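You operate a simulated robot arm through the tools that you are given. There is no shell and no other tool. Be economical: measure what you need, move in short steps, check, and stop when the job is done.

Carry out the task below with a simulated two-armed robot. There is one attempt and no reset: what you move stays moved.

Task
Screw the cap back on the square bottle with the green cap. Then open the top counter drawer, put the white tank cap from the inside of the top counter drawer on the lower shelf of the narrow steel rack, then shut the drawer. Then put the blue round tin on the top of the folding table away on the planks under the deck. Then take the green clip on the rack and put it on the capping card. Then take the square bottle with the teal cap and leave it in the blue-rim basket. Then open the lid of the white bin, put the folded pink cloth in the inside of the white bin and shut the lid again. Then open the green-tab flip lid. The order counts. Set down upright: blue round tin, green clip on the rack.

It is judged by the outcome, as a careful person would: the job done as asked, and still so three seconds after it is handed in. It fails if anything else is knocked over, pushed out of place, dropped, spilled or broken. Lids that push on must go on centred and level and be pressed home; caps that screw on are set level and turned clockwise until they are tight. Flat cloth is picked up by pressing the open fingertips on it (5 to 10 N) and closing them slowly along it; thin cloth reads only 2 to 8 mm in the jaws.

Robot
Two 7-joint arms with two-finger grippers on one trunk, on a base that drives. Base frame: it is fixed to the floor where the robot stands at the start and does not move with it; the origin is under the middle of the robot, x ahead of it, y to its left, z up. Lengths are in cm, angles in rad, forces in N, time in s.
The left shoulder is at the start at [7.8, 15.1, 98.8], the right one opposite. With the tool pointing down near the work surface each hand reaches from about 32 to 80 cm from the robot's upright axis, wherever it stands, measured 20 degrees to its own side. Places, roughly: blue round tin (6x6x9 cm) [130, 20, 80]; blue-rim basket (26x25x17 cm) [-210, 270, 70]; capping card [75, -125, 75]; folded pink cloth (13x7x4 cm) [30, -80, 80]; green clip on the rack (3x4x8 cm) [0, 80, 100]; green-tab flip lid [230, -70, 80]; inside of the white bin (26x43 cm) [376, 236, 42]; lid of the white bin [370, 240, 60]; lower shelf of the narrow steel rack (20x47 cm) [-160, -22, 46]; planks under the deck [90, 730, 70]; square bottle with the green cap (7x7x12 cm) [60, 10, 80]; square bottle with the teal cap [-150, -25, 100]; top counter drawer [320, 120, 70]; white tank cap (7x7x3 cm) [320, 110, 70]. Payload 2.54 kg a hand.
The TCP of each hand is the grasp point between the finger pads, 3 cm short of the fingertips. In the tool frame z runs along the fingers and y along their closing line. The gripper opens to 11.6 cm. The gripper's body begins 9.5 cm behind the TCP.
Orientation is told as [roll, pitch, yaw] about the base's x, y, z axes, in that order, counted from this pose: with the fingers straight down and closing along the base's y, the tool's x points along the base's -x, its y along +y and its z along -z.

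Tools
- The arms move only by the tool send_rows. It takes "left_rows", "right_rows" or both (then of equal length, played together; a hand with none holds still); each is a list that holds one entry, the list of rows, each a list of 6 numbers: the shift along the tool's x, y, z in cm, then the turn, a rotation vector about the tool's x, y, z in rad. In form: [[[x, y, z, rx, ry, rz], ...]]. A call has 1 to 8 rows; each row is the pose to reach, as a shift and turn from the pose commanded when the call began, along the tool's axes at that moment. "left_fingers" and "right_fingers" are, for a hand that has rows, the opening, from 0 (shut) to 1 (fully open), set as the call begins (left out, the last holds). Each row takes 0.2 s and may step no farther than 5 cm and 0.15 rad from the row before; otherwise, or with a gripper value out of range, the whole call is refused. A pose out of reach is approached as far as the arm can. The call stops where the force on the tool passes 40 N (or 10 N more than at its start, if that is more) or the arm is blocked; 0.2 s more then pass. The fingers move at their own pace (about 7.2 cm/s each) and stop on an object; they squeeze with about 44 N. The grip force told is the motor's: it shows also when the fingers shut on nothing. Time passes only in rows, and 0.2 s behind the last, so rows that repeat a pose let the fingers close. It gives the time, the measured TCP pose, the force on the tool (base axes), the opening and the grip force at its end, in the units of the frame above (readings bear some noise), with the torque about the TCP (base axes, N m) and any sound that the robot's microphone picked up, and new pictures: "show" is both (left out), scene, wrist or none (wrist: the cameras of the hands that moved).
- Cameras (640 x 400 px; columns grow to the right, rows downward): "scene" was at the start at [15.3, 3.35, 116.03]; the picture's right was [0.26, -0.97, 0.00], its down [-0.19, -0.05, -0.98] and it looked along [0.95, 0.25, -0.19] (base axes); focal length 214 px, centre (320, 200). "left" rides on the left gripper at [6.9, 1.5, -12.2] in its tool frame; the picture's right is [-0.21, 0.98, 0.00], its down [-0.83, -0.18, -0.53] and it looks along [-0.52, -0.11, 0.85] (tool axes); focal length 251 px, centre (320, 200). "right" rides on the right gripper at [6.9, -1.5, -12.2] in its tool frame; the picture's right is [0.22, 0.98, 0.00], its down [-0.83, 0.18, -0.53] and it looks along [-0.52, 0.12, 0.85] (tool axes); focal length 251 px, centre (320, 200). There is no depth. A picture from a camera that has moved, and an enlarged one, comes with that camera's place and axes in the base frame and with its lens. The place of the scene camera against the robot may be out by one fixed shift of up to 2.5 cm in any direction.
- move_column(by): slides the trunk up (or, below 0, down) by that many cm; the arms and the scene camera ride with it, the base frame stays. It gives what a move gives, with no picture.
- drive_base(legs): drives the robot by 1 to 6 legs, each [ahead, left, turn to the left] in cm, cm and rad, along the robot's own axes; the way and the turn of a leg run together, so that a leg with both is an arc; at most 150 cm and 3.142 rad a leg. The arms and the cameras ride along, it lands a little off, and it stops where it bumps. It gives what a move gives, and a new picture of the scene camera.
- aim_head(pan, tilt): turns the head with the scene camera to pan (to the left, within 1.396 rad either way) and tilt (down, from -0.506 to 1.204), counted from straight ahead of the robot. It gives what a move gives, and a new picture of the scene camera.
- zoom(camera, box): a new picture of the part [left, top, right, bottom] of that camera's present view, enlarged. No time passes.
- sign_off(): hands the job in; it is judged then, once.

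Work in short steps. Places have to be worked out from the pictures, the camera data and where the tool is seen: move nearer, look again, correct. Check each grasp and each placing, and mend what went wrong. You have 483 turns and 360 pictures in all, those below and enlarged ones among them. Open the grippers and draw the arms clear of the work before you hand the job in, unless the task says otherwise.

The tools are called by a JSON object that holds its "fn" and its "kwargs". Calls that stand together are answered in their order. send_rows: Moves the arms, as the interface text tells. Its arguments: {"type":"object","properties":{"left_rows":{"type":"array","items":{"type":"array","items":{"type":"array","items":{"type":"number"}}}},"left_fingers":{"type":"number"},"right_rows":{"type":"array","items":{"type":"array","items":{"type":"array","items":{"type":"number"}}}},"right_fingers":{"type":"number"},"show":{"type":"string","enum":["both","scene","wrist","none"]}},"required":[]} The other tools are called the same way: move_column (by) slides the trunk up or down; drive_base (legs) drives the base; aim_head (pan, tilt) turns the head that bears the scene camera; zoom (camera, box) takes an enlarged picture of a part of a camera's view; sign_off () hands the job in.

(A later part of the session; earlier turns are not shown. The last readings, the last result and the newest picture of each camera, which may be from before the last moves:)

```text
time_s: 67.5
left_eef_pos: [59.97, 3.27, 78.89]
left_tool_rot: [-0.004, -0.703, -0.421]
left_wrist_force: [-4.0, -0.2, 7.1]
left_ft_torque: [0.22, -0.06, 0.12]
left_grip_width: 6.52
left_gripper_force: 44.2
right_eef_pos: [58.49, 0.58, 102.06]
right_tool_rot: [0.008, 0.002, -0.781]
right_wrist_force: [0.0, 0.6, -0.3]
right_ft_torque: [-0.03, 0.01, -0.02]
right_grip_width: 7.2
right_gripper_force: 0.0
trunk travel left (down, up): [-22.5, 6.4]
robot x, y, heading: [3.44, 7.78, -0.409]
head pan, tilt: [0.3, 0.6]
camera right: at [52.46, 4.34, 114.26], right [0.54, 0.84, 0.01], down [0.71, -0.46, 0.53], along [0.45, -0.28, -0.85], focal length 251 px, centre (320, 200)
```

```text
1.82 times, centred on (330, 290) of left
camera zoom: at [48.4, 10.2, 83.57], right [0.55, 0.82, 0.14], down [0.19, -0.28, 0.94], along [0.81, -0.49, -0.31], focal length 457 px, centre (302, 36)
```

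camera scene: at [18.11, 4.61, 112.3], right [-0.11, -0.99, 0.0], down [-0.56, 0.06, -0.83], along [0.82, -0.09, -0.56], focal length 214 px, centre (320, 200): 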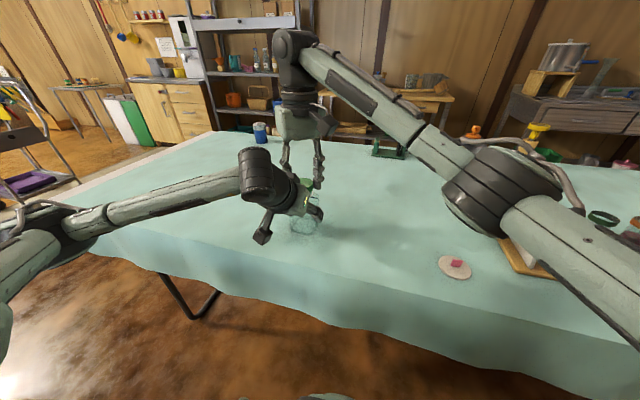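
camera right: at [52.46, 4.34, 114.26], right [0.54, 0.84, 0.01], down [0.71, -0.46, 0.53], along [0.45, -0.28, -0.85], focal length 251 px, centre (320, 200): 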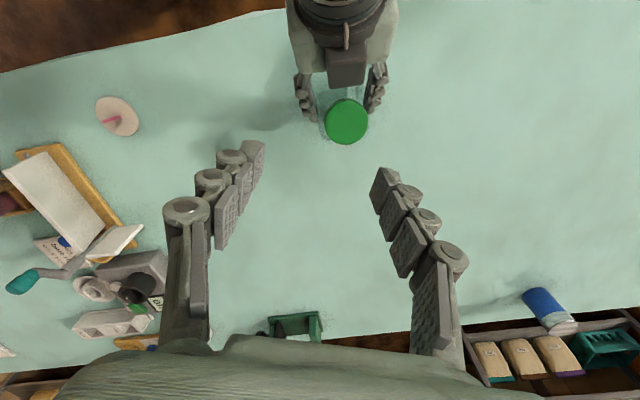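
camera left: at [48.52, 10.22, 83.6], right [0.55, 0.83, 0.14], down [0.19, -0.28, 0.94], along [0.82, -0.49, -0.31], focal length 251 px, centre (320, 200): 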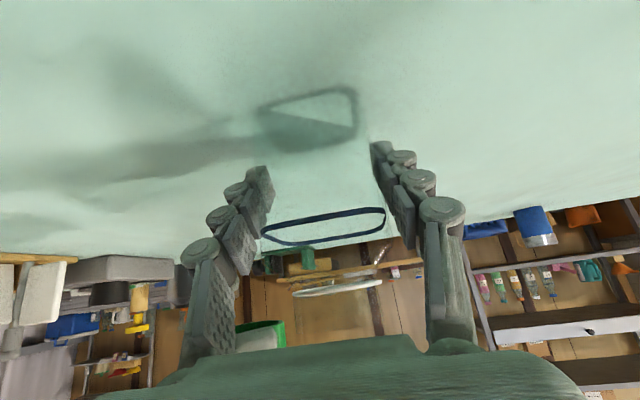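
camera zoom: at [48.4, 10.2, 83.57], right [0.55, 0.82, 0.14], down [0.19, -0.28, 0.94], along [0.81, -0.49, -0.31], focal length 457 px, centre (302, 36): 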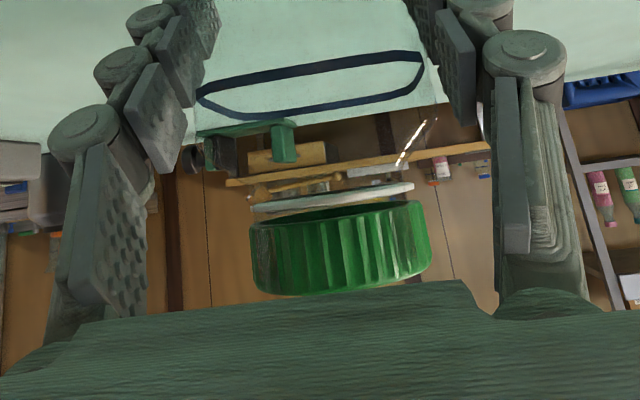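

The cap stays put, level. I open the left hand and lift it straight up off the bottle.

{"fn": "send_rows", "kwargs": {"left_rows": [[[0, 0, 0, 0, 0, 0], [0, 0, 0, 0, 0, 0], [-1.9, 0, -2.3, 0, 0, 0], [-4.5, 0, -5.3, 0, 0, 0], [-7.1, 0, -8.4, 0, 0, 0], [-9.7, 0, -11.4, 0, 0, 0], [-11.7, 0, -13.8, 0, 0, 0]]], "left_fingers": 1, "show": "scene"}}

{"fn": "zoom", "kwargs": {"camera": "scene", "box": [220, 100, 400, 260]}}

```text
time_s: 69.1
left_eef_pos: [59.94, 3.62, 96.89]
left_tool_rot: [0.004, -0.695, -0.425]
left_wrist_force: [-5.0, 17.2, -18.1]
left_ft_torque: [0.19, -1.02, -0.91]
left_grip_width: 10.47
left_gripper_force: 0.1
right_eef_pos: [58.65, 0.41, 102.22]
right_tool_rot: [0.007, -0.003, -0.787]
right_wrist_force: [5.0, -16.9, 17.6]
right_ft_torque: [-0.51, 0.49, 0.51]
right_grip_width: 8.67
right_gripper_force: 9.0
trunk travel left (down, up): [-22.5, 6.4]
robot x, y, heading: [3.59, 7.42, -0.411]
head pan, tilt: [0.3, 0.6]
camera scene: at [18.15, 4.61, 112.29], right [-0.11, -0.99, 0.0], down [-0.56, 0.06, -0.83], along [0.82, -0.09, -0.56], focal length 214 px, centre (320, 200)
```

scene: 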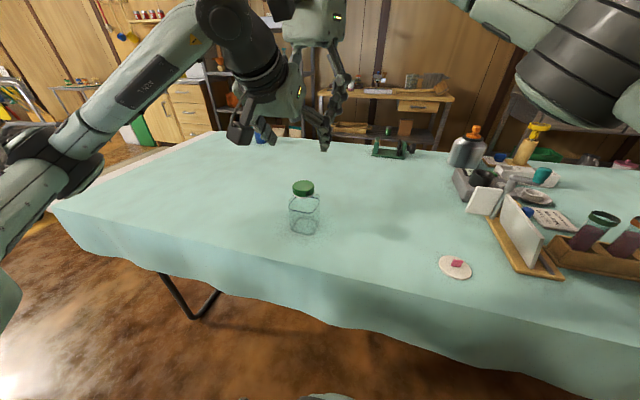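

```text
2.50 times, centred on (310, 180) of scene
camera zoom: at [18.15, 4.61, 112.29], right [-0.11, -0.99, 0.0], down [-0.56, 0.06, -0.83], along [0.82, -0.09, -0.56], focal length 536 px, centre (345, 250)
```

zoom: 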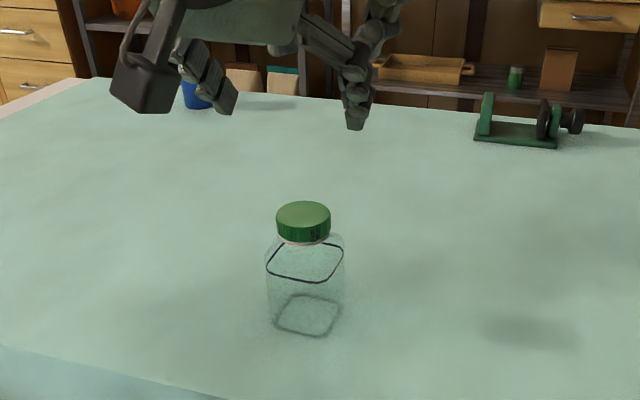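

The capped bottle stands well. The two hands are touching each other, so I raise the right hand clear and then drop the left back.

{"fn": "send_rows", "kwargs": {"right_rows": [[[0, -0.5, -2, 0, 0, 0], [0, -2, -6, 0, 0, 0], [0, -5, -9, 0, 0, 0], [0, -9.5, -11, 0, 0, 0], [0, -14, -12, 0, 0, 0]]], "show": "none"}}

```text
time_s: 70.3
left_eef_pos: [59.9, 3.4, 97.08]
left_tool_rot: [-0.003, -0.702, -0.421]
left_wrist_force: [0.3, -0.1, -0.2]
left_ft_torque: [0.02, -0.02, 0.02]
left_grip_width: 11.6
left_gripper_force: 0.1
right_eef_pos: [48.64, -9.83, 114.0]
right_tool_rot: [0.007, 0.0, -0.779]
right_wrist_force: [0.2, -1.1, -0.6]
right_ft_torque: [0.01, 0.02, 0.01]
right_grip_width: 7.18
right_gripper_force: 0.0
trunk travel left (down, up): [-22.5, 6.4]
robot x, y, heading: [3.7, 7.62, -0.407]
head pan, tilt: [0.3, 0.6]
```

I tuck both arms in (tools straight down, near the body) for driving.

{"fn": "send_rows", "kwargs": {"left_rows": [[[0, -0.1, -4, 0, 0.11, 0], [0, -0.3, -8, 0, 0.23, 0], [0, -0.4, -12, 0, 0.35, 0], [0, -0.6, -16, 0, 0.47, 0], [0, -0.7, -20, 0, 0.59, 0], [0, -0.85, -23.6, 0, 0.7, 0]]], "right_rows": [[[0.7, -3.9, 0, 0, 0, -0.06], [1.4, -7.8, 0, 0, 0, -0.12], [2.1, -11.7, 0, 0, 0, -0.18], [2.8, -15.6, 0, 0, 0, -0.24], [3.5, -19.5, 0, 0, 0, -0.3], [4.16, -23.1, 0, 0, 0, -0.37]]], "show": "none"}}

{"fn": "aim_head", "kwargs": {"pan": -1.39, "tilt": 0.35}}

```text
time_s: 71.7
left_eef_pos: [45.57, 8.97, 114.88]
left_tool_rot: [-0.002, -0.004, -0.421]
left_wrist_force: [0.1, -0.1, 0.1]
left_ft_torque: [0.04, 0.01, 0.0]
left_grip_width: 11.59
left_gripper_force: 0.2
right_eef_pos: [29.06, -23.15, 113.65]
right_tool_rot: [0.008, -0.003, -0.41]
right_wrist_force: [0.2, -1.1, 0.5]
right_ft_torque: [0.02, -0.02, -0.01]
right_grip_width: 7.18
right_gripper_force: 0.0
trunk travel left (down, up): [-22.5, 6.4]
robot x, y, heading: [3.66, 7.71, -0.412]
head pan, tilt: [0.3, 0.6]
```

```text
time_s: 73.4
left_eef_pos: [45.6, 8.95, 114.85]
left_tool_rot: [-0.003, -0.003, -0.423]
left_wrist_force: [0.5, -0.3, -0.4]
left_ft_torque: [0.0, -0.01, 0.01]
left_grip_width: 11.61
left_gripper_force: 0.0
right_eef_pos: [29.3, -23.13, 113.71]
right_tool_rot: [0.007, -0.002, -0.412]
right_wrist_force: [0.6, -1.1, 0.6]
right_ft_torque: [-0.02, -0.01, -0.02]
right_grip_width: 7.17
right_gripper_force: 0.1
trunk travel left (down, up): [-22.5, 6.4]
robot x, y, heading: [3.75, 7.32, -0.411]
head pan, tilt: [-1.389, 0.351]
camera scene: at [7.28, -3.48, 114.56], right [-0.97, 0.23, 0.0], down [0.08, 0.33, -0.94], along [-0.21, -0.91, -0.34], focal length 214 px, centre (320, 200)
```

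scene: 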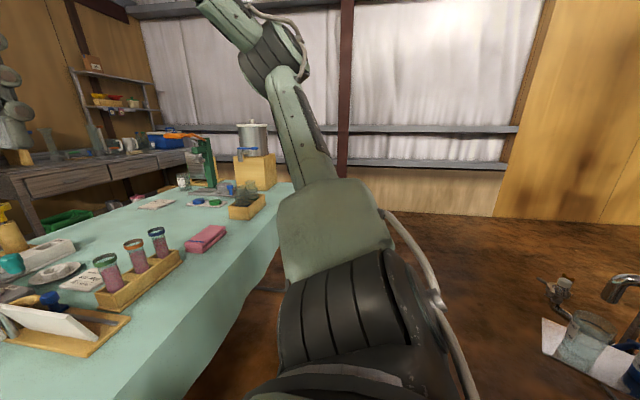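

The right way around the table is open. I look to the left as well to see whether a shorter way exists.

{"fn": "aim_head", "kwargs": {"pan": 1.39, "tilt": 0.3}}

```text
time_s: 75.9
left_eef_pos: [45.64, 8.91, 114.69]
left_tool_rot: [-0.004, -0.002, -0.423]
left_wrist_force: [0.4, -0.2, -0.6]
left_ft_torque: [-0.04, 0.01, 0.01]
left_grip_width: 11.59
left_gripper_force: 0.1
right_eef_pos: [29.25, -23.07, 113.72]
right_tool_rot: [0.007, -0.001, -0.413]
right_wrist_force: [0.5, 0.7, -0.3]
right_ft_torque: [-0.01, -0.04, 0.01]
right_grip_width: 7.17
right_gripper_force: 0.1
trunk travel left (down, up): [-22.5, 6.4]
robot x, y, heading: [3.75, 7.39, -0.407]
head pan, tilt: [1.389, 0.3]
camera scene: at [14.59, 13.35, 115.04], right [0.83, -0.56, 0.0], down [-0.16, -0.25, -0.96], along [0.53, 0.79, -0.3], focal length 214 px, centre (320, 200)
```

scene: 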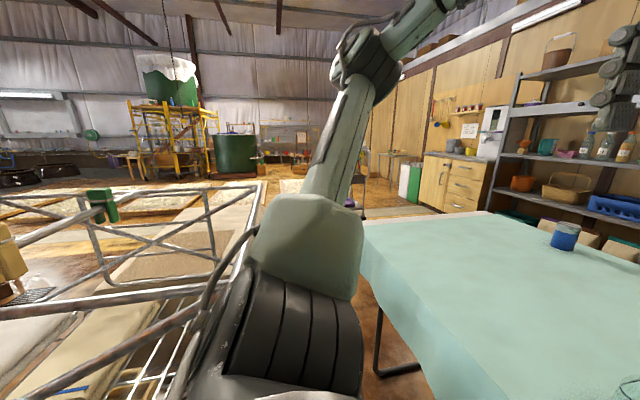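

The rack is very close on the left, so I'll go right. First I step 8 cm right and turn right 0.6 rad to see what is behind and to the right.

{"fn": "drive_base", "kwargs": {"legs": [[0, -10, 0], [0, 0, -0.6]]}}

{"fn": "aim_head", "kwargs": {"pan": -1.39, "tilt": 0.5}}

```text
time_s: 79.2
left_eef_pos: [35.34, -24.21, 114.78]
left_tool_rot: [-0.003, -0.001, -1.018]
left_wrist_force: [-0.3, -0.3, 0.2]
left_ft_torque: [-0.03, 0.01, 0.01]
left_grip_width: 11.6
left_gripper_force: 0.0
right_eef_pos: [3.79, -41.47, 113.64]
right_tool_rot: [0.006, -0.003, -1.007]
right_wrist_force: [1.0, 0.3, -0.2]
right_ft_torque: [-0.02, -0.03, 0.02]
right_grip_width: 7.18
right_gripper_force: 0.0
trunk travel left (down, up): [-22.5, 6.4]
robot x, y, heading: [-0.41, -1.8, -1.004]
head pan, tilt: [1.389, 0.3]
camera scene: at [11.44, -3.14, 115.04], right [0.37, -0.93, 0.0], down [-0.27, -0.11, -0.96], along [0.89, 0.36, -0.3], focal length 214 px, centre (320, 200)
```

scene: 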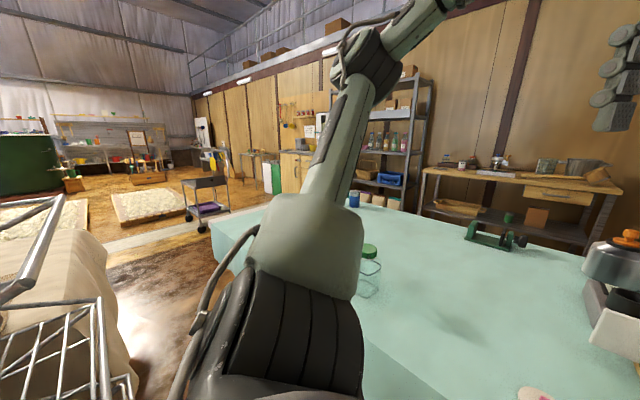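

```text
time_s: 81.6
left_eef_pos: [35.25, -24.06, 114.7]
left_tool_rot: [-0.003, -0.002, -1.02]
left_wrist_force: [0.0, -1.0, -0.3]
left_ft_torque: [-0.01, 0.0, -0.01]
left_grip_width: 11.58
left_gripper_force: 0.0
right_eef_pos: [3.7, -41.37, 113.69]
right_tool_rot: [0.005, -0.001, -1.007]
right_wrist_force: [-0.1, 0.3, 0.3]
right_ft_torque: [0.0, 0.01, -0.03]
right_grip_width: 7.17
right_gripper_force: 0.0
trunk travel left (down, up): [-22.5, 6.4]
robot x, y, heading: [-0.16, -1.92, -1.008]
head pan, tilt: [-1.389, 0.499]
camera scene: at [-3.88, -12.81, 113.2], right [-0.68, 0.73, 0.0], down [0.35, 0.33, -0.88], along [-0.64, -0.6, -0.48], focal length 214 px, centre (320, 200)
```

scene: 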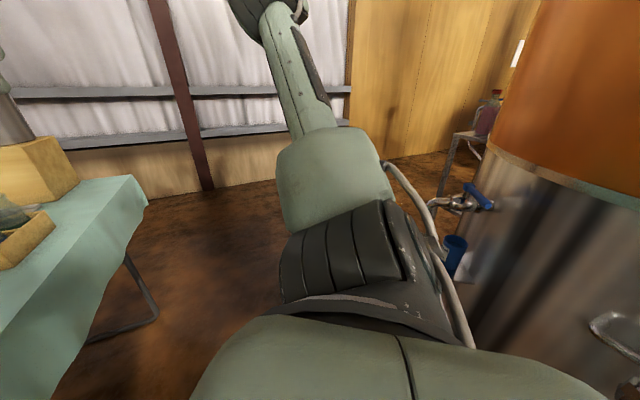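

Behind is a tank; the right side is open floor. I drive along the table toward its right end and turn to face the far wall.

{"fn": "aim_head", "kwargs": {"pan": 0, "tilt": 0.4}}

{"fn": "drive_base", "kwargs": {"legs": [[0, 0, -0.96], [100, 0, 0]]}}

```text
time_s: 83.2
left_eef_pos: [35.32, -24.13, 114.74]
left_tool_rot: [-0.003, 0.0, -1.02]
left_wrist_force: [-0.7, 0.0, -0.7]
left_ft_torque: [0.01, 0.0, 0.0]
left_grip_width: 11.57
left_gripper_force: 0.1
right_eef_pos: [3.69, -41.39, 113.66]
right_tool_rot: [0.006, 0.0, -1.008]
right_wrist_force: [0.3, -1.2, 0.5]
right_ft_torque: [0.01, 0.01, -0.01]
right_grip_width: 7.17
right_gripper_force: 0.0
trunk travel left (down, up): [-22.5, 6.4]
robot x, y, heading: [-0.59, -1.63, -1.009]
head pan, tilt: [0.0, 0.4]
camera scene: at [7.75, -14.45, 114.11], right [-0.84, -0.53, 0.0], down [-0.21, 0.33, -0.92], along [0.49, -0.78, -0.39], focal length 214 px, centre (320, 200)
```

scene: 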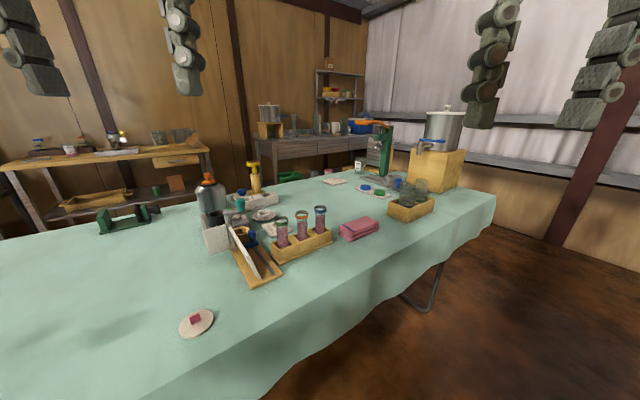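

```text
time_s: 90.9
left_eef_pos: [-36.1, -136.67, 114.69]
left_tool_rot: [-0.004, -0.003, -1.967]
left_wrist_force: [0.7, 0.6, 0.5]
left_ft_torque: [-0.03, -0.02, 0.01]
left_grip_width: 11.61
left_gripper_force: 0.0
right_eef_pos: [-68.5, -121.06, 113.69]
right_tool_rot: [0.007, 0.0, -1.957]
right_wrist_force: [-0.3, 0.3, -0.2]
right_ft_torque: [-0.02, 0.02, 0.01]
right_grip_width: 7.18
right_gripper_force: 0.0
trunk travel left (down, up): [-22.5, 6.4]
robot x, y, heading: [-38.46, -94.77, -1.954]
head pan, tilt: [0.0, 0.4]
camera scene: at [-45.18, -108.72, 114.11], right [-0.93, 0.37, 0.0], down [0.15, 0.36, -0.92], along [-0.34, -0.85, -0.39], focal length 214 px, centre (320, 200)
```

scene: 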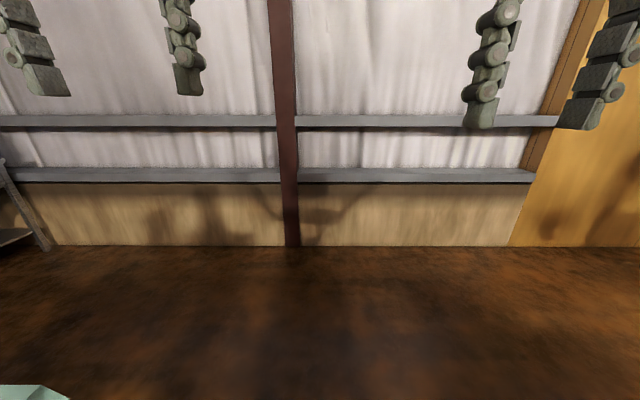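

Open floor ahead, wall at about l=-278. I go on 85 cm, turn left to face the far wall and look.

{"fn": "drive_base", "kwargs": {"legs": [[85, 0, 0], [0, 0, 1.55]]}}

```text
time_s: 99.3
left_eef_pos: [-28.91, -172.92, 114.71]
left_tool_rot: [-0.003, -0.004, -0.425]
left_wrist_force: [0.1, -0.1, -0.1]
left_ft_torque: [-0.02, 0.03, 0.01]
left_grip_width: 11.56
left_gripper_force: 0.0
right_eef_pos: [-45.44, -204.74, 113.73]
right_tool_rot: [0.005, -0.004, -0.416]
right_wrist_force: [-0.7, -0.3, -0.1]
right_ft_torque: [0.04, -0.03, 0.02]
right_grip_width: 7.17
right_gripper_force: 0.0
trunk travel left (down, up): [-22.5, 6.4]
robot x, y, heading: [-70.87, -174.22, -0.408]
head pan, tilt: [0.0, 0.4]
camera scene: at [-56.7, -179.7, 114.11], right [-0.4, -0.92, 0.0], down [-0.36, 0.16, -0.92], along [0.84, -0.37, -0.39], focal length 214 px, centre (320, 200)
```

scene: 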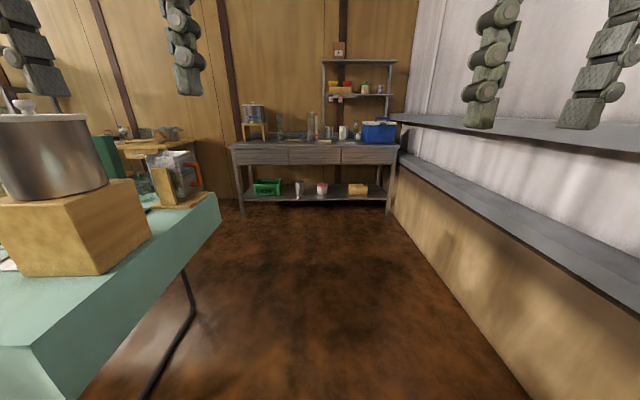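

Clear aisle. I drive ahead 160 cm and turn left to face along the gap between the table and the wall benches.

{"fn": "drive_base", "kwargs": {"legs": [[150, 0, 0], [14, 0, 0], [0, 0, 1.57]]}}

```text
time_s: 111.6
left_eef_pos: [79.75, -198.42, 114.85]
left_tool_rot: [-0.003, -0.002, 1.126]
left_wrist_force: [0.1, -0.4, -0.8]
left_ft_torque: [0.04, 0.02, 0.01]
left_grip_width: 11.62
left_gripper_force: 0.0
right_eef_pos: [111.39, -215.55, 113.74]
right_tool_rot: [0.007, -0.002, 1.139]
right_wrist_force: [0.0, 0.2, 0.6]
right_ft_torque: [0.02, 0.03, -0.03]
right_grip_width: 7.21
right_gripper_force: 0.0
trunk travel left (down, up): [-22.5, 6.4]
robot x, y, heading: [80.55, -240.5, 1.141]
head pan, tilt: [0.0, 0.4]
camera scene: at [86.67, -224.92, 114.11], right [0.91, -0.42, 0.0], down [-0.16, -0.35, -0.92], along [0.39, 0.84, -0.39], focal length 214 px, centre (320, 200)
```

scene: 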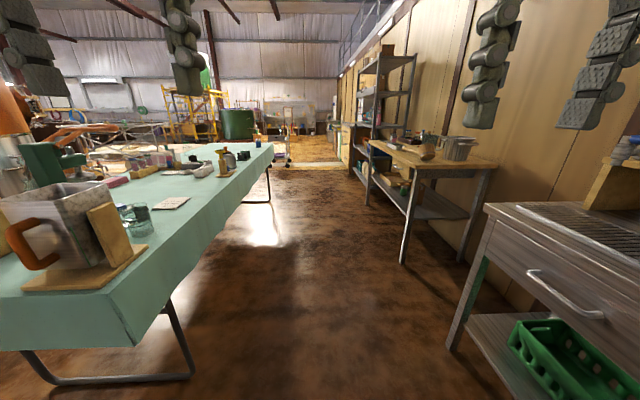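

The aisle is clear and about 125 cm wide. I drive 300 cm along it.

{"fn": "drive_base", "kwargs": {"legs": [[0, 0, 0.02], [150, 0, 0], [150, 0, 0]]}}

```text
time_s: 126.6
left_eef_pos: [207.35, 79.09, 114.65]
left_tool_rot: [-0.004, -0.002, 1.122]
left_wrist_force: [-0.9, -0.2, 0.1]
left_ft_torque: [-0.01, 0.0, 0.0]
left_grip_width: 11.61
left_gripper_force: 0.0
right_eef_pos: [238.83, 61.81, 113.64]
right_tool_rot: [0.007, -0.001, 1.132]
right_wrist_force: [0.6, -0.1, 0.7]
right_ft_torque: [-0.01, 0.01, 0.01]
right_grip_width: 7.17
right_gripper_force: 0.0
trunk travel left (down, up): [-22.5, 6.4]
robot x, y, heading: [207.56, 36.85, 1.135]
head pan, tilt: [0.0, 0.4]
camera scene: at [213.98, 52.55, 114.11], right [0.91, -0.42, 0.0], down [-0.16, -0.35, -0.92], along [0.39, 0.83, -0.39], focal length 214 px, centre (320, 200)
```

scene: 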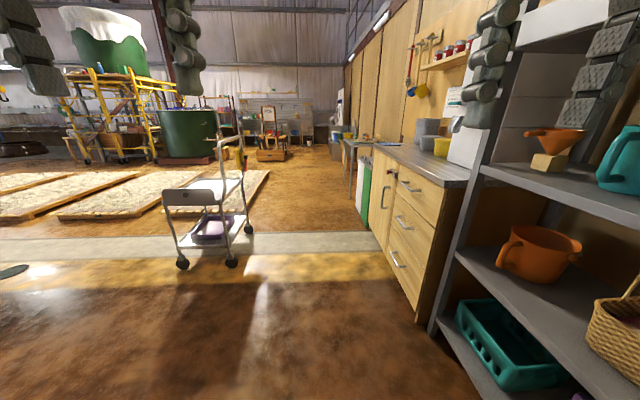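

The counter with its drawers is just ahead on the right. I go 110 cm further and turn right to face it.

{"fn": "drive_base", "kwargs": {"legs": [[125, 0, 0], [0, 0, -1.54]]}}

```text
time_s: 136.8
left_eef_pos: [301.63, 154.42, 114.73]
left_tool_rot: [-0.005, -0.005, -0.386]
left_wrist_force: [-0.4, 0.8, -0.1]
left_ft_torque: [0.01, -0.01, 0.0]
left_grip_width: 11.61
left_gripper_force: 0.1
right_eef_pos: [286.48, 121.75, 113.66]
right_tool_rot: [0.009, -0.002, -0.375]
right_wrist_force: [-0.2, -0.9, 0.5]
right_ft_torque: [-0.01, -0.01, -0.02]
right_grip_width: 7.22
right_gripper_force: 0.0
trunk travel left (down, up): [-22.5, 6.4]
robot x, y, heading: [259.93, 151.53, -0.377]
head pan, tilt: [0.0, 0.4]
camera scene: at [274.22, 146.38, 114.11], right [-0.36, -0.93, 0.0], down [-0.36, 0.14, -0.92], along [0.86, -0.34, -0.39], focal length 214 px, centre (320, 200)
```

scene: 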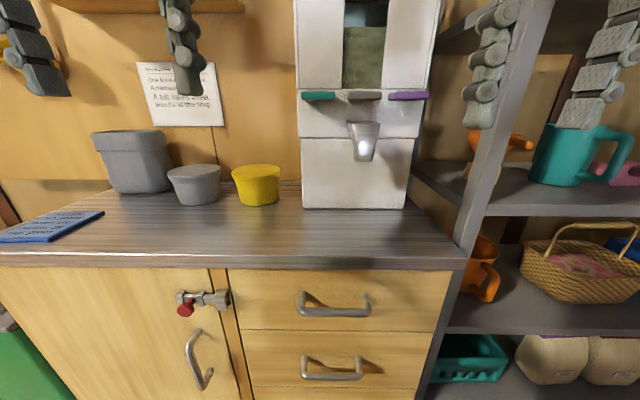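

The drawer is right in front; its handle is near [311, 128, 69]. I shift 13 cm left so the right hand is in front of it and lower the trunk 12 cm.

{"fn": "drive_base", "kwargs": {"legs": [[0, 13, -0.025]]}}

{"fn": "move_column", "kwargs": {"by": -12}}

{"fn": "send_rows", "kwargs": {"right_rows": [[[0, 0, 0, 0, 0, 0.15], [0, 0, 0, 0, 0, 0.3], [0, 0, 0, 0, 0, 0.45], [0, 0, 0, 0, 0, 0.6], [0, 0, 0, 0, 0, 0.75], [0, 0, 0, 0, 0, 0.9], [0, 0, 0, 0, 0, 1.05], [0, 0, 0, 0, 0, 1.2]]], "right_fingers": 1, "show": "none"}}

```text
time_s: 138.7
left_eef_pos: [306.71, 165.53, 114.76]
left_tool_rot: [-0.006, -0.005, -0.414]
left_wrist_force: [-0.5, 0.5, -0.3]
left_ft_torque: [-0.03, 0.0, 0.03]
left_grip_width: 11.58
left_gripper_force: 0.1
right_eef_pos: [290.65, 133.36, 113.69]
right_tool_rot: [0.008, -0.002, -0.402]
right_wrist_force: [-0.1, 0.8, -1.5]
right_ft_torque: [0.01, 0.0, -0.02]
right_grip_width: 7.19
right_gripper_force: 0.0
trunk travel left (down, up): [-22.5, 6.4]
robot x, y, heading: [264.6, 163.48, -0.401]
head pan, tilt: [0.0, 0.4]
camera scene: at [279.04, 158.21, 114.11], right [-0.39, -0.92, 0.0], down [-0.36, 0.15, -0.92], along [0.85, -0.36, -0.39], focal length 214 px, centre (320, 200)
```

scene: 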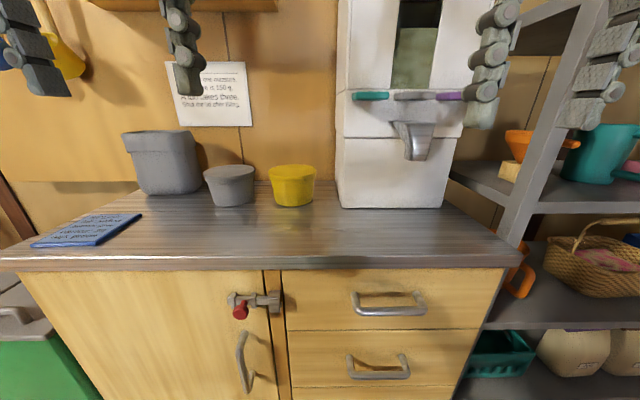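

```text
time_s: 140.2
left_eef_pos: [306.61, 165.44, 102.78]
left_tool_rot: [-0.003, -0.005, -0.412]
left_wrist_force: [-0.9, -0.4, -0.6]
left_ft_torque: [0.02, -0.02, 0.03]
left_grip_width: 11.61
left_gripper_force: 0.0
right_eef_pos: [290.64, 133.3, 101.72]
right_tool_rot: [0.007, -0.002, -0.401]
right_wrist_force: [0.4, -0.3, 0.0]
right_ft_torque: [0.01, -0.01, -0.02]
right_grip_width: 7.21
right_gripper_force: 0.0
trunk travel left (down, up): [-10.5, 18.4]
robot x, y, heading: [264.85, 163.35, -0.4]
head pan, tilt: [0.0, 0.4]
```

```text
time_s: 142.0
left_eef_pos: [306.72, 165.44, 102.86]
left_tool_rot: [-0.001, -0.003, -0.415]
left_wrist_force: [-0.4, 0.5, 0.3]
left_ft_torque: [0.03, -0.03, -0.02]
left_grip_width: 11.59
left_gripper_force: 0.0
right_eef_pos: [290.65, 133.39, 101.67]
right_tool_rot: [0.002, 0.008, -1.605]
right_wrist_force: [0.5, 0.1, -0.1]
right_ft_torque: [0.0, 0.03, 0.01]
right_grip_width: 11.61
right_gripper_force: 0.0
trunk travel left (down, up): [-10.5, 18.4]
robot x, y, heading: [265.0, 163.59, -0.406]
head pan, tilt: [0.0, 0.4]
```

I finish the quarter turn of the right hand and look through both wrist cameras to fix the handle's position.

{"fn": "send_rows", "kwargs": {"right_rows": [[[0, 0, 0, 0, 0, 0.15], [0, 0, 0, 0, 0, 0.3], [0, 0, 0, 0, 0, 0.37], [0, 0, 0, 0, 0, 0.37]]], "left_rows": [[[0, 0, 0, 0, 0, 0], [0, 0, 0, 0, 0, 0], [0, 0, 0, 0, 0, 0], [0, 0, 0, 0, 0, 0]]], "show": "wrist"}}

```text
time_s: 143.0
left_eef_pos: [306.69, 165.46, 102.79]
left_tool_rot: [0.0, -0.002, -0.414]
left_wrist_force: [-0.2, 0.7, -0.3]
left_ft_torque: [-0.03, 0.02, 0.0]
left_grip_width: 11.6
left_gripper_force: 0.1
right_eef_pos: [290.49, 133.39, 101.7]
right_tool_rot: [0.003, 0.008, -1.974]
right_wrist_force: [0.0, 0.7, 0.6]
right_ft_torque: [0.0, -0.03, 0.0]
right_grip_width: 11.61
right_gripper_force: 0.1
trunk travel left (down, up): [-10.5, 18.4]
robot x, y, heading: [264.88, 163.62, -0.4]
head pan, tilt: [0.0, 0.4]
camera right: at [291.81, 140.15, 113.89], right [0.98, -0.18, 0.0], down [-0.16, -0.83, 0.53], along [-0.1, -0.52, -0.85], focal length 251 px, centre (320, 200)
camera left: at [300.87, 169.8, 114.84], right [0.59, 0.81, 0.0], down [0.68, -0.5, 0.54], along [0.43, -0.32, -0.84], focal length 251 px, centre (320, 200)
```

right: 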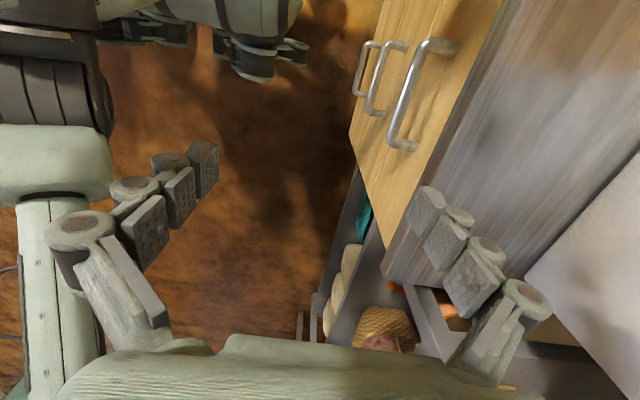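
left: 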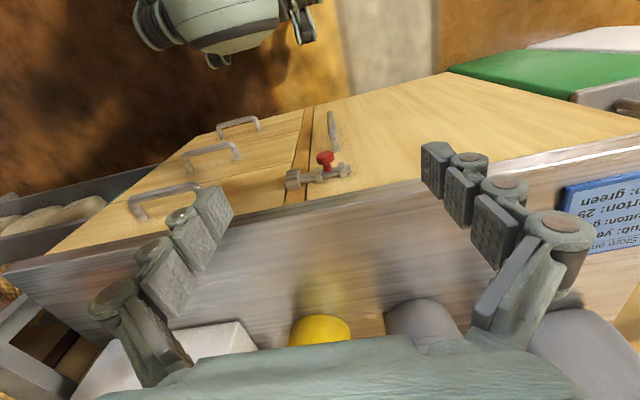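

The handle bar is at about [303.8, 130, 72.5]. I back the robot 8 cm and bring the right hand to a 45° pitched pre-grasp 12 cm short of the bar.

{"fn": "drive_base", "kwargs": {"legs": [[-8, 0, 0]]}}

{"fn": "send_rows", "kwargs": {"right_rows": [[[0.4, 2.1, 3.4, -0.13, 0, 0], [0.9, 4.3, 6.9, -0.26, 0, 0], [1.3, 6.5, 10.3, -0.39, 0, 0], [1.8, 8.7, 13.8, -0.52, 0, 0], [2.2, 10.8, 17.2, -0.65, 0, 0], [2.7, 13, 20.7, -0.785, 0, 0], [2.7, 13, 20.7, -0.785, 0, 0]]], "show": "both"}}

```text
time_s: 144.1
left_eef_pos: [299.31, 168.47, 102.83]
left_tool_rot: [-0.002, -0.003, -0.413]
left_wrist_force: [-0.2, -0.2, 0.2]
left_ft_torque: [-0.02, -0.05, 0.03]
left_grip_width: 11.59
left_gripper_force: 0.1
right_eef_pos: [283.25, 136.43, 101.77]
right_tool_rot: [0.002, 0.009, -1.973]
right_wrist_force: [-0.6, 0.1, 0.5]
right_ft_torque: [0.02, 0.0, 0.0]
right_grip_width: 11.59
right_gripper_force: 0.0
trunk travel left (down, up): [-10.5, 18.4]
robot x, y, heading: [257.67, 166.84, -0.4]
head pan, tilt: [0.0, 0.4]
camera scene: at [271.7, 161.29, 102.12], right [-0.39, -0.92, 0.0], down [-0.36, 0.15, -0.92], along [0.85, -0.36, -0.39], focal length 214 px, centre (320, 200)
```

scene: 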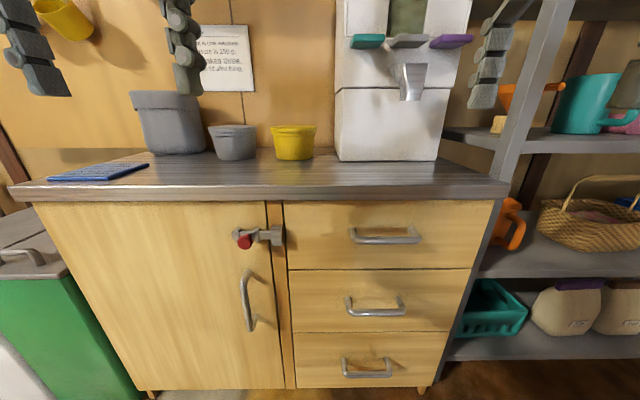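

```text
time_s: 145.7
left_eef_pos: [299.38, 168.58, 102.86]
left_tool_rot: [-0.002, -0.003, -0.414]
left_wrist_force: [-0.4, 0.0, 0.2]
left_ft_torque: [0.02, 0.03, 0.01]
left_grip_width: 11.6
left_gripper_force: 0.1
right_eef_pos: [296.54, 133.77, 80.95]
right_tool_rot: [0.788, 0.007, -1.972]
right_wrist_force: [0.0, 0.2, 0.7]
right_ft_torque: [-0.02, -0.01, -0.01]
right_grip_width: 11.6
right_gripper_force: 0.0
trunk travel left (down, up): [-10.5, 18.4]
robot x, y, heading: [257.41, 166.91, -0.399]
head pan, tilt: [0.0, 0.4]
camera scene: at [271.73, 161.28, 102.11], right [-0.39, -0.92, 0.0], down [-0.36, 0.15, -0.92], along [0.85, -0.36, -0.39], focal length 214 px, centre (320, 200)
camera right: at [290.23, 143.9, 88.52], right [0.72, -0.08, 0.69], down [-0.55, -0.67, 0.5], along [0.42, -0.74, -0.52], focal length 251 px, centre (320, 200)
```

scene: 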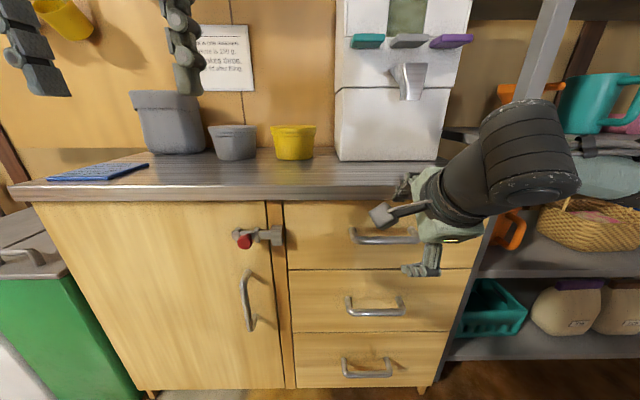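
right: 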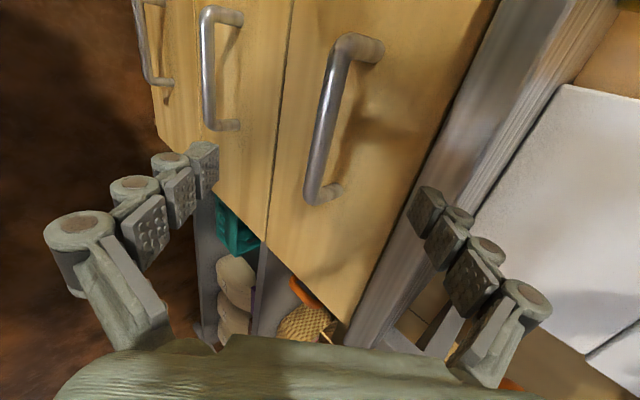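

The bar lies straight along the approach line, about 11.5 cm ahead. I set the opening to 4.6 cm and advance 9 cm first, then look.

{"fn": "send_rows", "kwargs": {"right_rows": [[[0, 0, 3, 0, 0, 0], [0, 0, 6, 0, 0, 0], [0, 0, 8.5, 0, 0, 0], [0, 0, 8.5, 0, 0, 0]]], "right_fingers": 0.42, "show": "wrist"}}

```text
time_s: 146.7
left_eef_pos: [299.29, 168.49, 102.8]
left_tool_rot: [-0.002, -0.005, -0.414]
left_wrist_force: [-0.2, -0.3, 0.2]
left_ft_torque: [0.01, 0.04, 0.0]
left_grip_width: 11.61
left_gripper_force: 0.0
right_eef_pos: [301.99, 131.6, 74.83]
right_tool_rot: [0.787, 0.006, -1.972]
right_wrist_force: [1.3, -0.1, 0.3]
right_ft_torque: [-0.01, -0.02, 0.0]
right_grip_width: 4.87
right_gripper_force: 0.1
trunk travel left (down, up): [-10.5, 18.4]
robot x, y, heading: [257.58, 166.68, -0.401]
head pan, tilt: [0.0, 0.4]
camera right: at [295.71, 141.7, 82.36], right [0.72, -0.08, 0.69], down [-0.55, -0.67, 0.5], along [0.42, -0.74, -0.52], focal length 251 px, centre (320, 200)
```

right: 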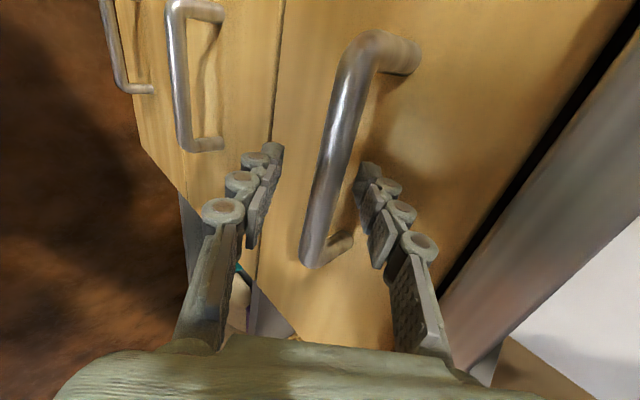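

The bar is between the fingers. I close on it.

{"fn": "send_rows", "kwargs": {"right_rows": [[[0, 0, 0.5, 0, 0, 0], [0, 0, 0.5, 0, 0, 0], [0, 0, 0.5, 0, 0, 0], [0, 0, 0.5, 0, 0, 0]]], "right_fingers": 0, "show": "wrist"}}

```text
time_s: 147.7
left_eef_pos: [299.32, 168.62, 102.81]
left_tool_rot: [-0.003, -0.006, -0.414]
left_wrist_force: [-0.5, -0.1, 0.4]
left_ft_torque: [-0.01, -0.02, 0.0]
left_grip_width: 11.61
left_gripper_force: 0.0
right_eef_pos: [302.19, 131.45, 74.81]
right_tool_rot: [0.792, 0.009, -1.971]
right_wrist_force: [1.6, -2.3, 20.6]
right_ft_torque: [-0.33, -0.07, 0.69]
right_grip_width: 1.65
right_gripper_force: 42.2
trunk travel left (down, up): [-10.5, 18.4]
robot x, y, heading: [257.67, 166.59, -0.396]
head pan, tilt: [0.0, 0.4]
camera right: at [295.94, 141.57, 82.34], right [0.71, -0.08, 0.7], down [-0.56, -0.67, 0.5], along [0.43, -0.74, -0.52], focal length 251 px, centre (320, 200)
```

right: 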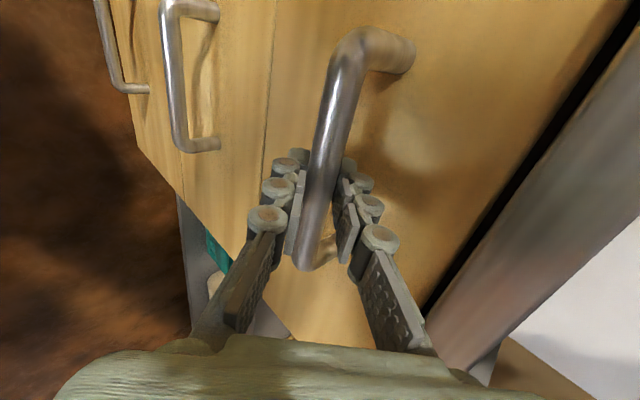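

Gripped on the bar (1.65 cm). I pull the drawer by driving straight back 14 cm.

{"fn": "drive_base", "kwargs": {"legs": [[-14, 0, 0]]}}

```text
time_s: 149.0
left_eef_pos: [286.42, 173.99, 102.78]
left_tool_rot: [-0.003, -0.005, -0.415]
left_wrist_force: [0.5, 0.7, -0.2]
left_ft_torque: [-0.01, -0.04, 0.02]
left_grip_width: 11.58
left_gripper_force: 0.1
right_eef_pos: [289.3, 136.82, 74.78]
right_tool_rot: [0.794, 0.007, -1.979]
right_wrist_force: [-4.2, -9.8, 26.6]
right_ft_torque: [-0.64, 0.07, 0.46]
right_grip_width: 1.67
right_gripper_force: 42.0
trunk travel left (down, up): [-10.5, 18.4]
robot x, y, heading: [244.83, 172.14, -0.401]
head pan, tilt: [0.0, 0.4]
camera scene: at [258.72, 166.78, 102.16], right [-0.39, -0.92, 0.0], down [-0.36, 0.15, -0.92], along [0.85, -0.36, -0.39], focal length 214 px, centre (320, 200)
```

scene: 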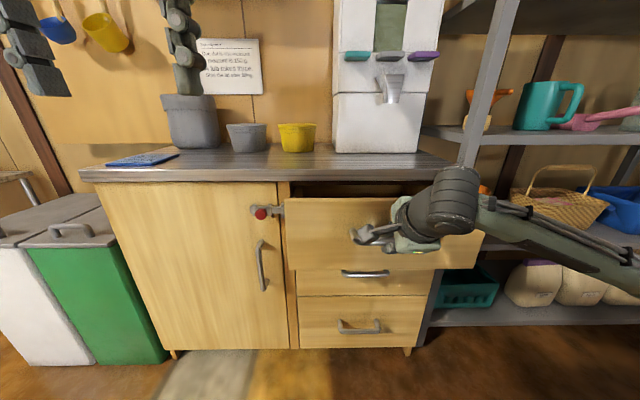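

The drawer slides open. Another 14 cm.

{"fn": "drive_base", "kwargs": {"legs": [[-14, 0, 0]]}}

```text
time_s: 150.3
left_eef_pos: [276.19, 178.2, 102.85]
left_tool_rot: [-0.003, -0.006, -0.415]
left_wrist_force: [-0.3, -0.3, 0.2]
left_ft_torque: [0.03, -0.02, -0.01]
left_grip_width: 11.56
left_gripper_force: 0.1
right_eef_pos: [279.03, 141.02, 74.84]
right_tool_rot: [0.796, 0.005, -1.975]
right_wrist_force: [1.2, -0.5, 2.5]
right_ft_torque: [-0.46, 0.21, 0.43]
right_grip_width: 1.65
right_gripper_force: 42.4
trunk travel left (down, up): [-10.5, 18.4]
robot x, y, heading: [234.39, 176.71, -0.403]
head pan, tilt: [0.0, 0.4]
stopped in leg 1: the robot was blocked; the commanded pose is now the measured one
camera scene: at [248.5, 171.04, 102.11], right [-0.39, -0.92, 0.0], down [-0.36, 0.15, -0.92], along [0.85, -0.36, -0.39], focal length 214 px, centre (320, 200)
```

scene: 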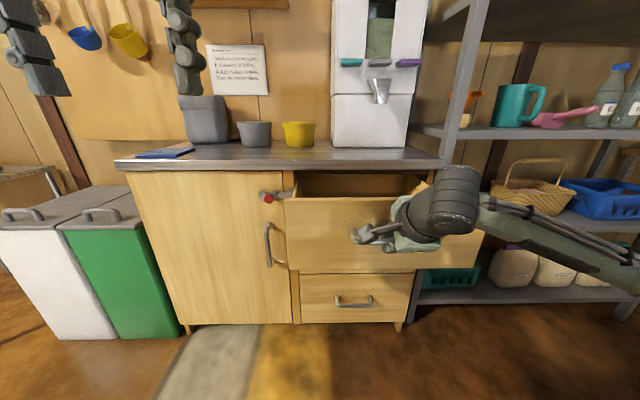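

The drawer is at its stop, 25 cm open. I release the handle and draw the hand back and up.

{"fn": "send_rows", "kwargs": {"right_rows": [[[0, 0, 0, 0, 0, 0], [0, 0, 0, 0, 0, 0], [0, 0, -4, 0, 0, 0], [0, 0, -8, 0, 0, 0], [0, 0, -12, 0, 0, 0], [0, -3, -15, 0, 0, 0]]], "right_fingers": 0.42, "show": "none"}}

{"fn": "move_column", "kwargs": {"by": 14}}

{"fn": "aim_head", "kwargs": {"pan": -0.1, "tilt": 0.75}}

```text
time_s: 151.7
left_eef_pos: [276.24, 178.16, 102.82]
left_tool_rot: [-0.003, -0.005, -0.417]
left_wrist_force: [-0.7, -0.7, 0.7]
left_ft_torque: [0.01, 0.03, 0.03]
left_grip_width: 11.6
left_gripper_force: 0.2
right_eef_pos: [269.33, 145.19, 84.2]
right_tool_rot: [0.792, 0.008, -1.976]
right_wrist_force: [-0.5, 0.0, -0.9]
right_ft_torque: [0.01, 0.02, 0.04]
right_grip_width: 4.85
right_gripper_force: 0.1
right hand out of reach, approached as far as the arm can: row 6
trunk travel left (down, up): [-10.5, 18.4]
robot x, y, heading: [233.83, 176.49, -0.402]
head pan, tilt: [0.0, 0.4]
```

```text
time_s: 153.3
left_eef_pos: [276.14, 178.17, 116.75]
left_tool_rot: [-0.005, -0.003, -0.416]
left_wrist_force: [-0.7, 0.5, -1.2]
left_ft_torque: [0.0, 0.02, 0.0]
left_grip_width: 11.61
left_gripper_force: 0.1
right_eef_pos: [269.37, 145.17, 98.41]
right_tool_rot: [0.791, 0.007, -1.975]
right_wrist_force: [-0.5, 0.0, -0.6]
right_ft_torque: [0.01, -0.04, 0.0]
right_grip_width: 4.88
right_gripper_force: 0.1
trunk travel left (down, up): [-24.5, 4.4]
robot x, y, heading: [234.29, 176.45, -0.408]
head pan, tilt: [0.0, 0.4]
```

```text
time_s: 154.2
left_eef_pos: [276.21, 178.06, 116.84]
left_tool_rot: [-0.004, -0.003, -0.417]
left_wrist_force: [0.7, 0.1, -0.1]
left_ft_torque: [0.0, 0.03, 0.02]
left_grip_width: 11.61
left_gripper_force: 0.0
right_eef_pos: [269.41, 145.23, 98.38]
right_tool_rot: [0.794, 0.005, -1.976]
right_wrist_force: [-0.1, 1.9, 0.1]
right_ft_torque: [0.01, -0.02, -0.02]
right_grip_width: 4.85
right_gripper_force: 0.1
trunk travel left (down, up): [-24.5, 4.4]
robot x, y, heading: [233.95, 176.18, -0.404]
head pan, tilt: [-0.099, 0.75]
camera scene: at [247.26, 170.67, 113.01], right [-0.48, -0.88, 0.0], down [-0.6, 0.33, -0.73], along [0.64, -0.35, -0.68], focal length 214 px, centre (320, 200)
```

scene: 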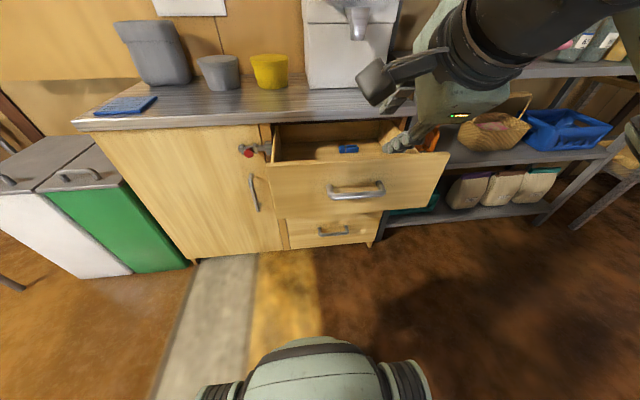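

I straighten the right hand to point down again.

{"fn": "send_rows", "kwargs": {"right_rows": [[[0, 0, -1, 0.13, 0, 0], [0, -1, -2, 0.26, 0, 0], [0, -2, -3, 0.39, 0, 0], [0, -3, -4, 0.52, 0, 0], [0, -4, -5, 0.65, 0, 0], [0, -5, -6, 0.785, 0, 0]]], "right_fingers": 1, "show": "none"}}

{"fn": "send_rows", "kwargs": {"right_rows": [[[0, 0, 0, 0, 0, -0.15], [0, 0, 0, 0, 0, -0.3], [0, 0, 0, 0, 0, -0.45], [0, 0, 0, 0, 0, -0.6], [0, 0, 0, 0, 0, -0.75], [0, 0, 0, 0, 0, -0.9], [0, 0, 0, 0, 0, -1.05], [0, 0, 0, 0, 0, -1.2]]], "show": "none"}}

{"fn": "send_rows", "kwargs": {"right_rows": [[[0, 0, -2, 0, 0, -0.15], [0, 0, -4, 0, 0, -0.3], [0, 0, -6, 0, 0, -0.37]]], "show": "wrist"}}

```text
time_s: 155.6
left_eef_pos: [276.22, 178.19, 116.75]
left_tool_rot: [-0.004, -0.004, -0.417]
left_wrist_force: [0.4, 0.2, -0.3]
left_ft_torque: [-0.01, 0.03, -0.01]
left_grip_width: 11.59
left_gripper_force: 0.0
right_eef_pos: [262.1, 148.35, 98.91]
right_tool_rot: [0.005, 0.008, -1.979]
right_wrist_force: [0.6, 0.5, 0.5]
right_ft_torque: [-0.01, 0.0, 0.0]
right_grip_width: 11.61
right_gripper_force: 0.0
right hand out of reach, approached as far as the arm can: row 2, 3
trunk travel left (down, up): [-24.5, 4.4]
robot x, y, heading: [234.07, 176.37, -0.402]
head pan, tilt: [-0.099, 0.75]
```

```text
time_s: 157.4
left_eef_pos: [276.23, 178.19, 116.76]
left_tool_rot: [-0.004, -0.005, -0.418]
left_wrist_force: [0.5, 0.3, -0.3]
left_ft_torque: [-0.03, -0.05, 0.0]
left_grip_width: 11.6
left_gripper_force: 0.0
right_eef_pos: [262.2, 148.18, 99.07]
right_tool_rot: [0.008, -0.005, -0.773]
right_wrist_force: [0.2, 0.7, 0.2]
right_ft_torque: [0.0, 0.0, -0.01]
right_grip_width: 11.62
right_gripper_force: 0.0
trunk travel left (down, up): [-24.5, 4.4]
robot x, y, heading: [233.76, 176.13, -0.405]
head pan, tilt: [-0.099, 0.75]
```

```text
time_s: 158.2
left_eef_pos: [276.14, 178.19, 116.82]
left_tool_rot: [-0.004, -0.002, -0.417]
left_wrist_force: [-0.9, -0.7, 0.0]
left_ft_torque: [-0.01, 0.01, -0.03]
left_grip_width: 11.59
left_gripper_force: 0.0
right_eef_pos: [262.23, 148.14, 104.93]
right_tool_rot: [0.007, -0.009, -0.404]
right_wrist_force: [0.5, 0.4, -0.7]
right_ft_torque: [0.03, 0.04, 0.03]
right_grip_width: 11.6
right_gripper_force: 0.1
trunk travel left (down, up): [-24.5, 4.4]
robot x, y, heading: [234.09, 176.42, -0.399]
head pan, tilt: [-0.099, 0.75]
camera right: at [255.11, 149.38, 117.0], right [0.19, 0.98, 0.0], down [0.82, -0.16, 0.54], along [0.53, -0.1, -0.84], focal length 251 px, centre (320, 200)
```

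right: 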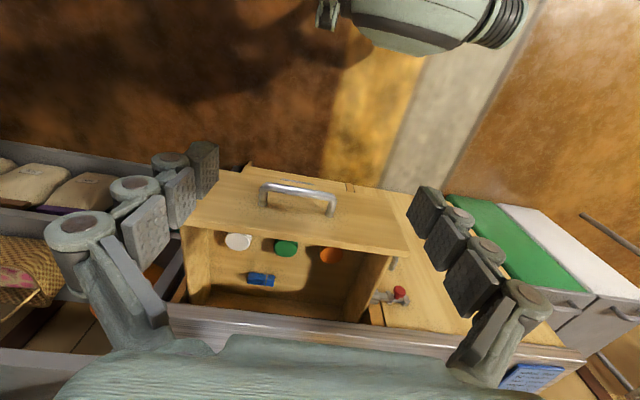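

The white cap lies in the drawer at about [298, 118], beside a green and an orange one. I drive forward 17 cm to reach it.

{"fn": "drive_base", "kwargs": {"legs": [[17, 0, 0]]}}

{"fn": "send_rows", "kwargs": {"right_rows": [[[-4, -2, 0, 0, 0, 0], [-8, -4, 0, 0, 0, 0], [-12, -6, 0, 0, 0, 0], [-16, -8, 2, 0, 0, 0], [-20, -9, 5, 0, 0, 0], [-24, -9.5, 8, 0, 0, 0]]], "show": "wrist"}}

```text
time_s: 159.6
left_eef_pos: [291.82, 171.78, 116.71]
left_tool_rot: [-0.003, -0.003, -0.412]
left_wrist_force: [0.8, -0.2, 0.5]
left_ft_torque: [-0.02, 0.02, 0.0]
left_grip_width: 11.58
left_gripper_force: 0.2
right_eef_pos: [277.99, 141.57, 104.83]
right_tool_rot: [0.006, -0.006, -0.401]
right_wrist_force: [0.7, 0.2, 0.4]
right_ft_torque: [0.02, 0.07, 0.0]
right_grip_width: 11.61
right_gripper_force: 0.0
trunk travel left (down, up): [-24.5, 4.4]
robot x, y, heading: [249.97, 169.61, -0.395]
head pan, tilt: [-0.099, 0.75]
camera scene: at [262.89, 164.12, 112.99], right [-0.48, -0.88, 0.0], down [-0.6, 0.33, -0.73], along [0.64, -0.35, -0.68], focal length 214 px, centre (320, 200)
```

scene: 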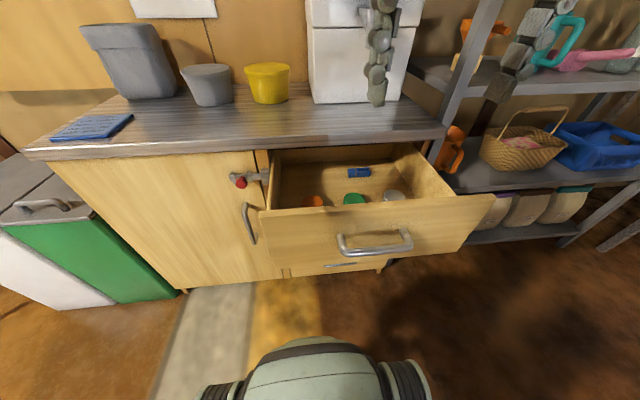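

```text
refused: row 5 steps farther than a row can; nothing moved
```

I move the right hand above the cap, in smaller steps.

{"fn": "send_rows", "kwargs": {"right_rows": [[[-3.5, -1.8, 1, 0, 0, 0], [-7, -3.6, 2, 0, 0, 0], [-10.5, -5.4, 3, 0, 0, 0], [-14, -7.2, 5, 0, 0, 0], [-17.4, -9, 7, 0, 0, 0], [-20.8, -10.8, 9, 0, 0, 0], [-24.3, -12.6, 11.5, 0, 0, 0], [-27.8, -14.4, 14, 0, 0, 0]]], "show": "wrist"}}

```text
time_s: 161.4
left_eef_pos: [291.72, 171.73, 116.72]
left_tool_rot: [0.0, -0.004, -0.41]
left_wrist_force: [0.1, 0.0, 0.8]
left_ft_torque: [0.0, 0.03, -0.01]
left_grip_width: 11.61
left_gripper_force: 0.1
right_eef_pos: [297.98, 117.4, 90.98]
right_tool_rot: [0.009, -0.008, -0.401]
right_wrist_force: [-0.7, 0.3, -0.5]
right_ft_torque: [0.0, 0.0, -0.01]
right_grip_width: 11.58
right_gripper_force: 0.1
trunk travel left (down, up): [-24.5, 4.4]
robot x, y, heading: [249.71, 169.94, -0.394]
head pan, tilt: [-0.099, 0.75]
camera right: at [290.96, 118.58, 103.08], right [0.18, 0.98, 0.0], down [0.83, -0.16, 0.54], along [0.53, -0.1, -0.84], focal length 251 px, centre (320, 200)
```

right: 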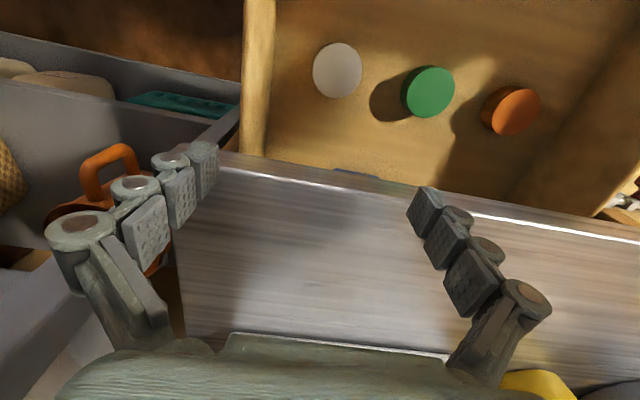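

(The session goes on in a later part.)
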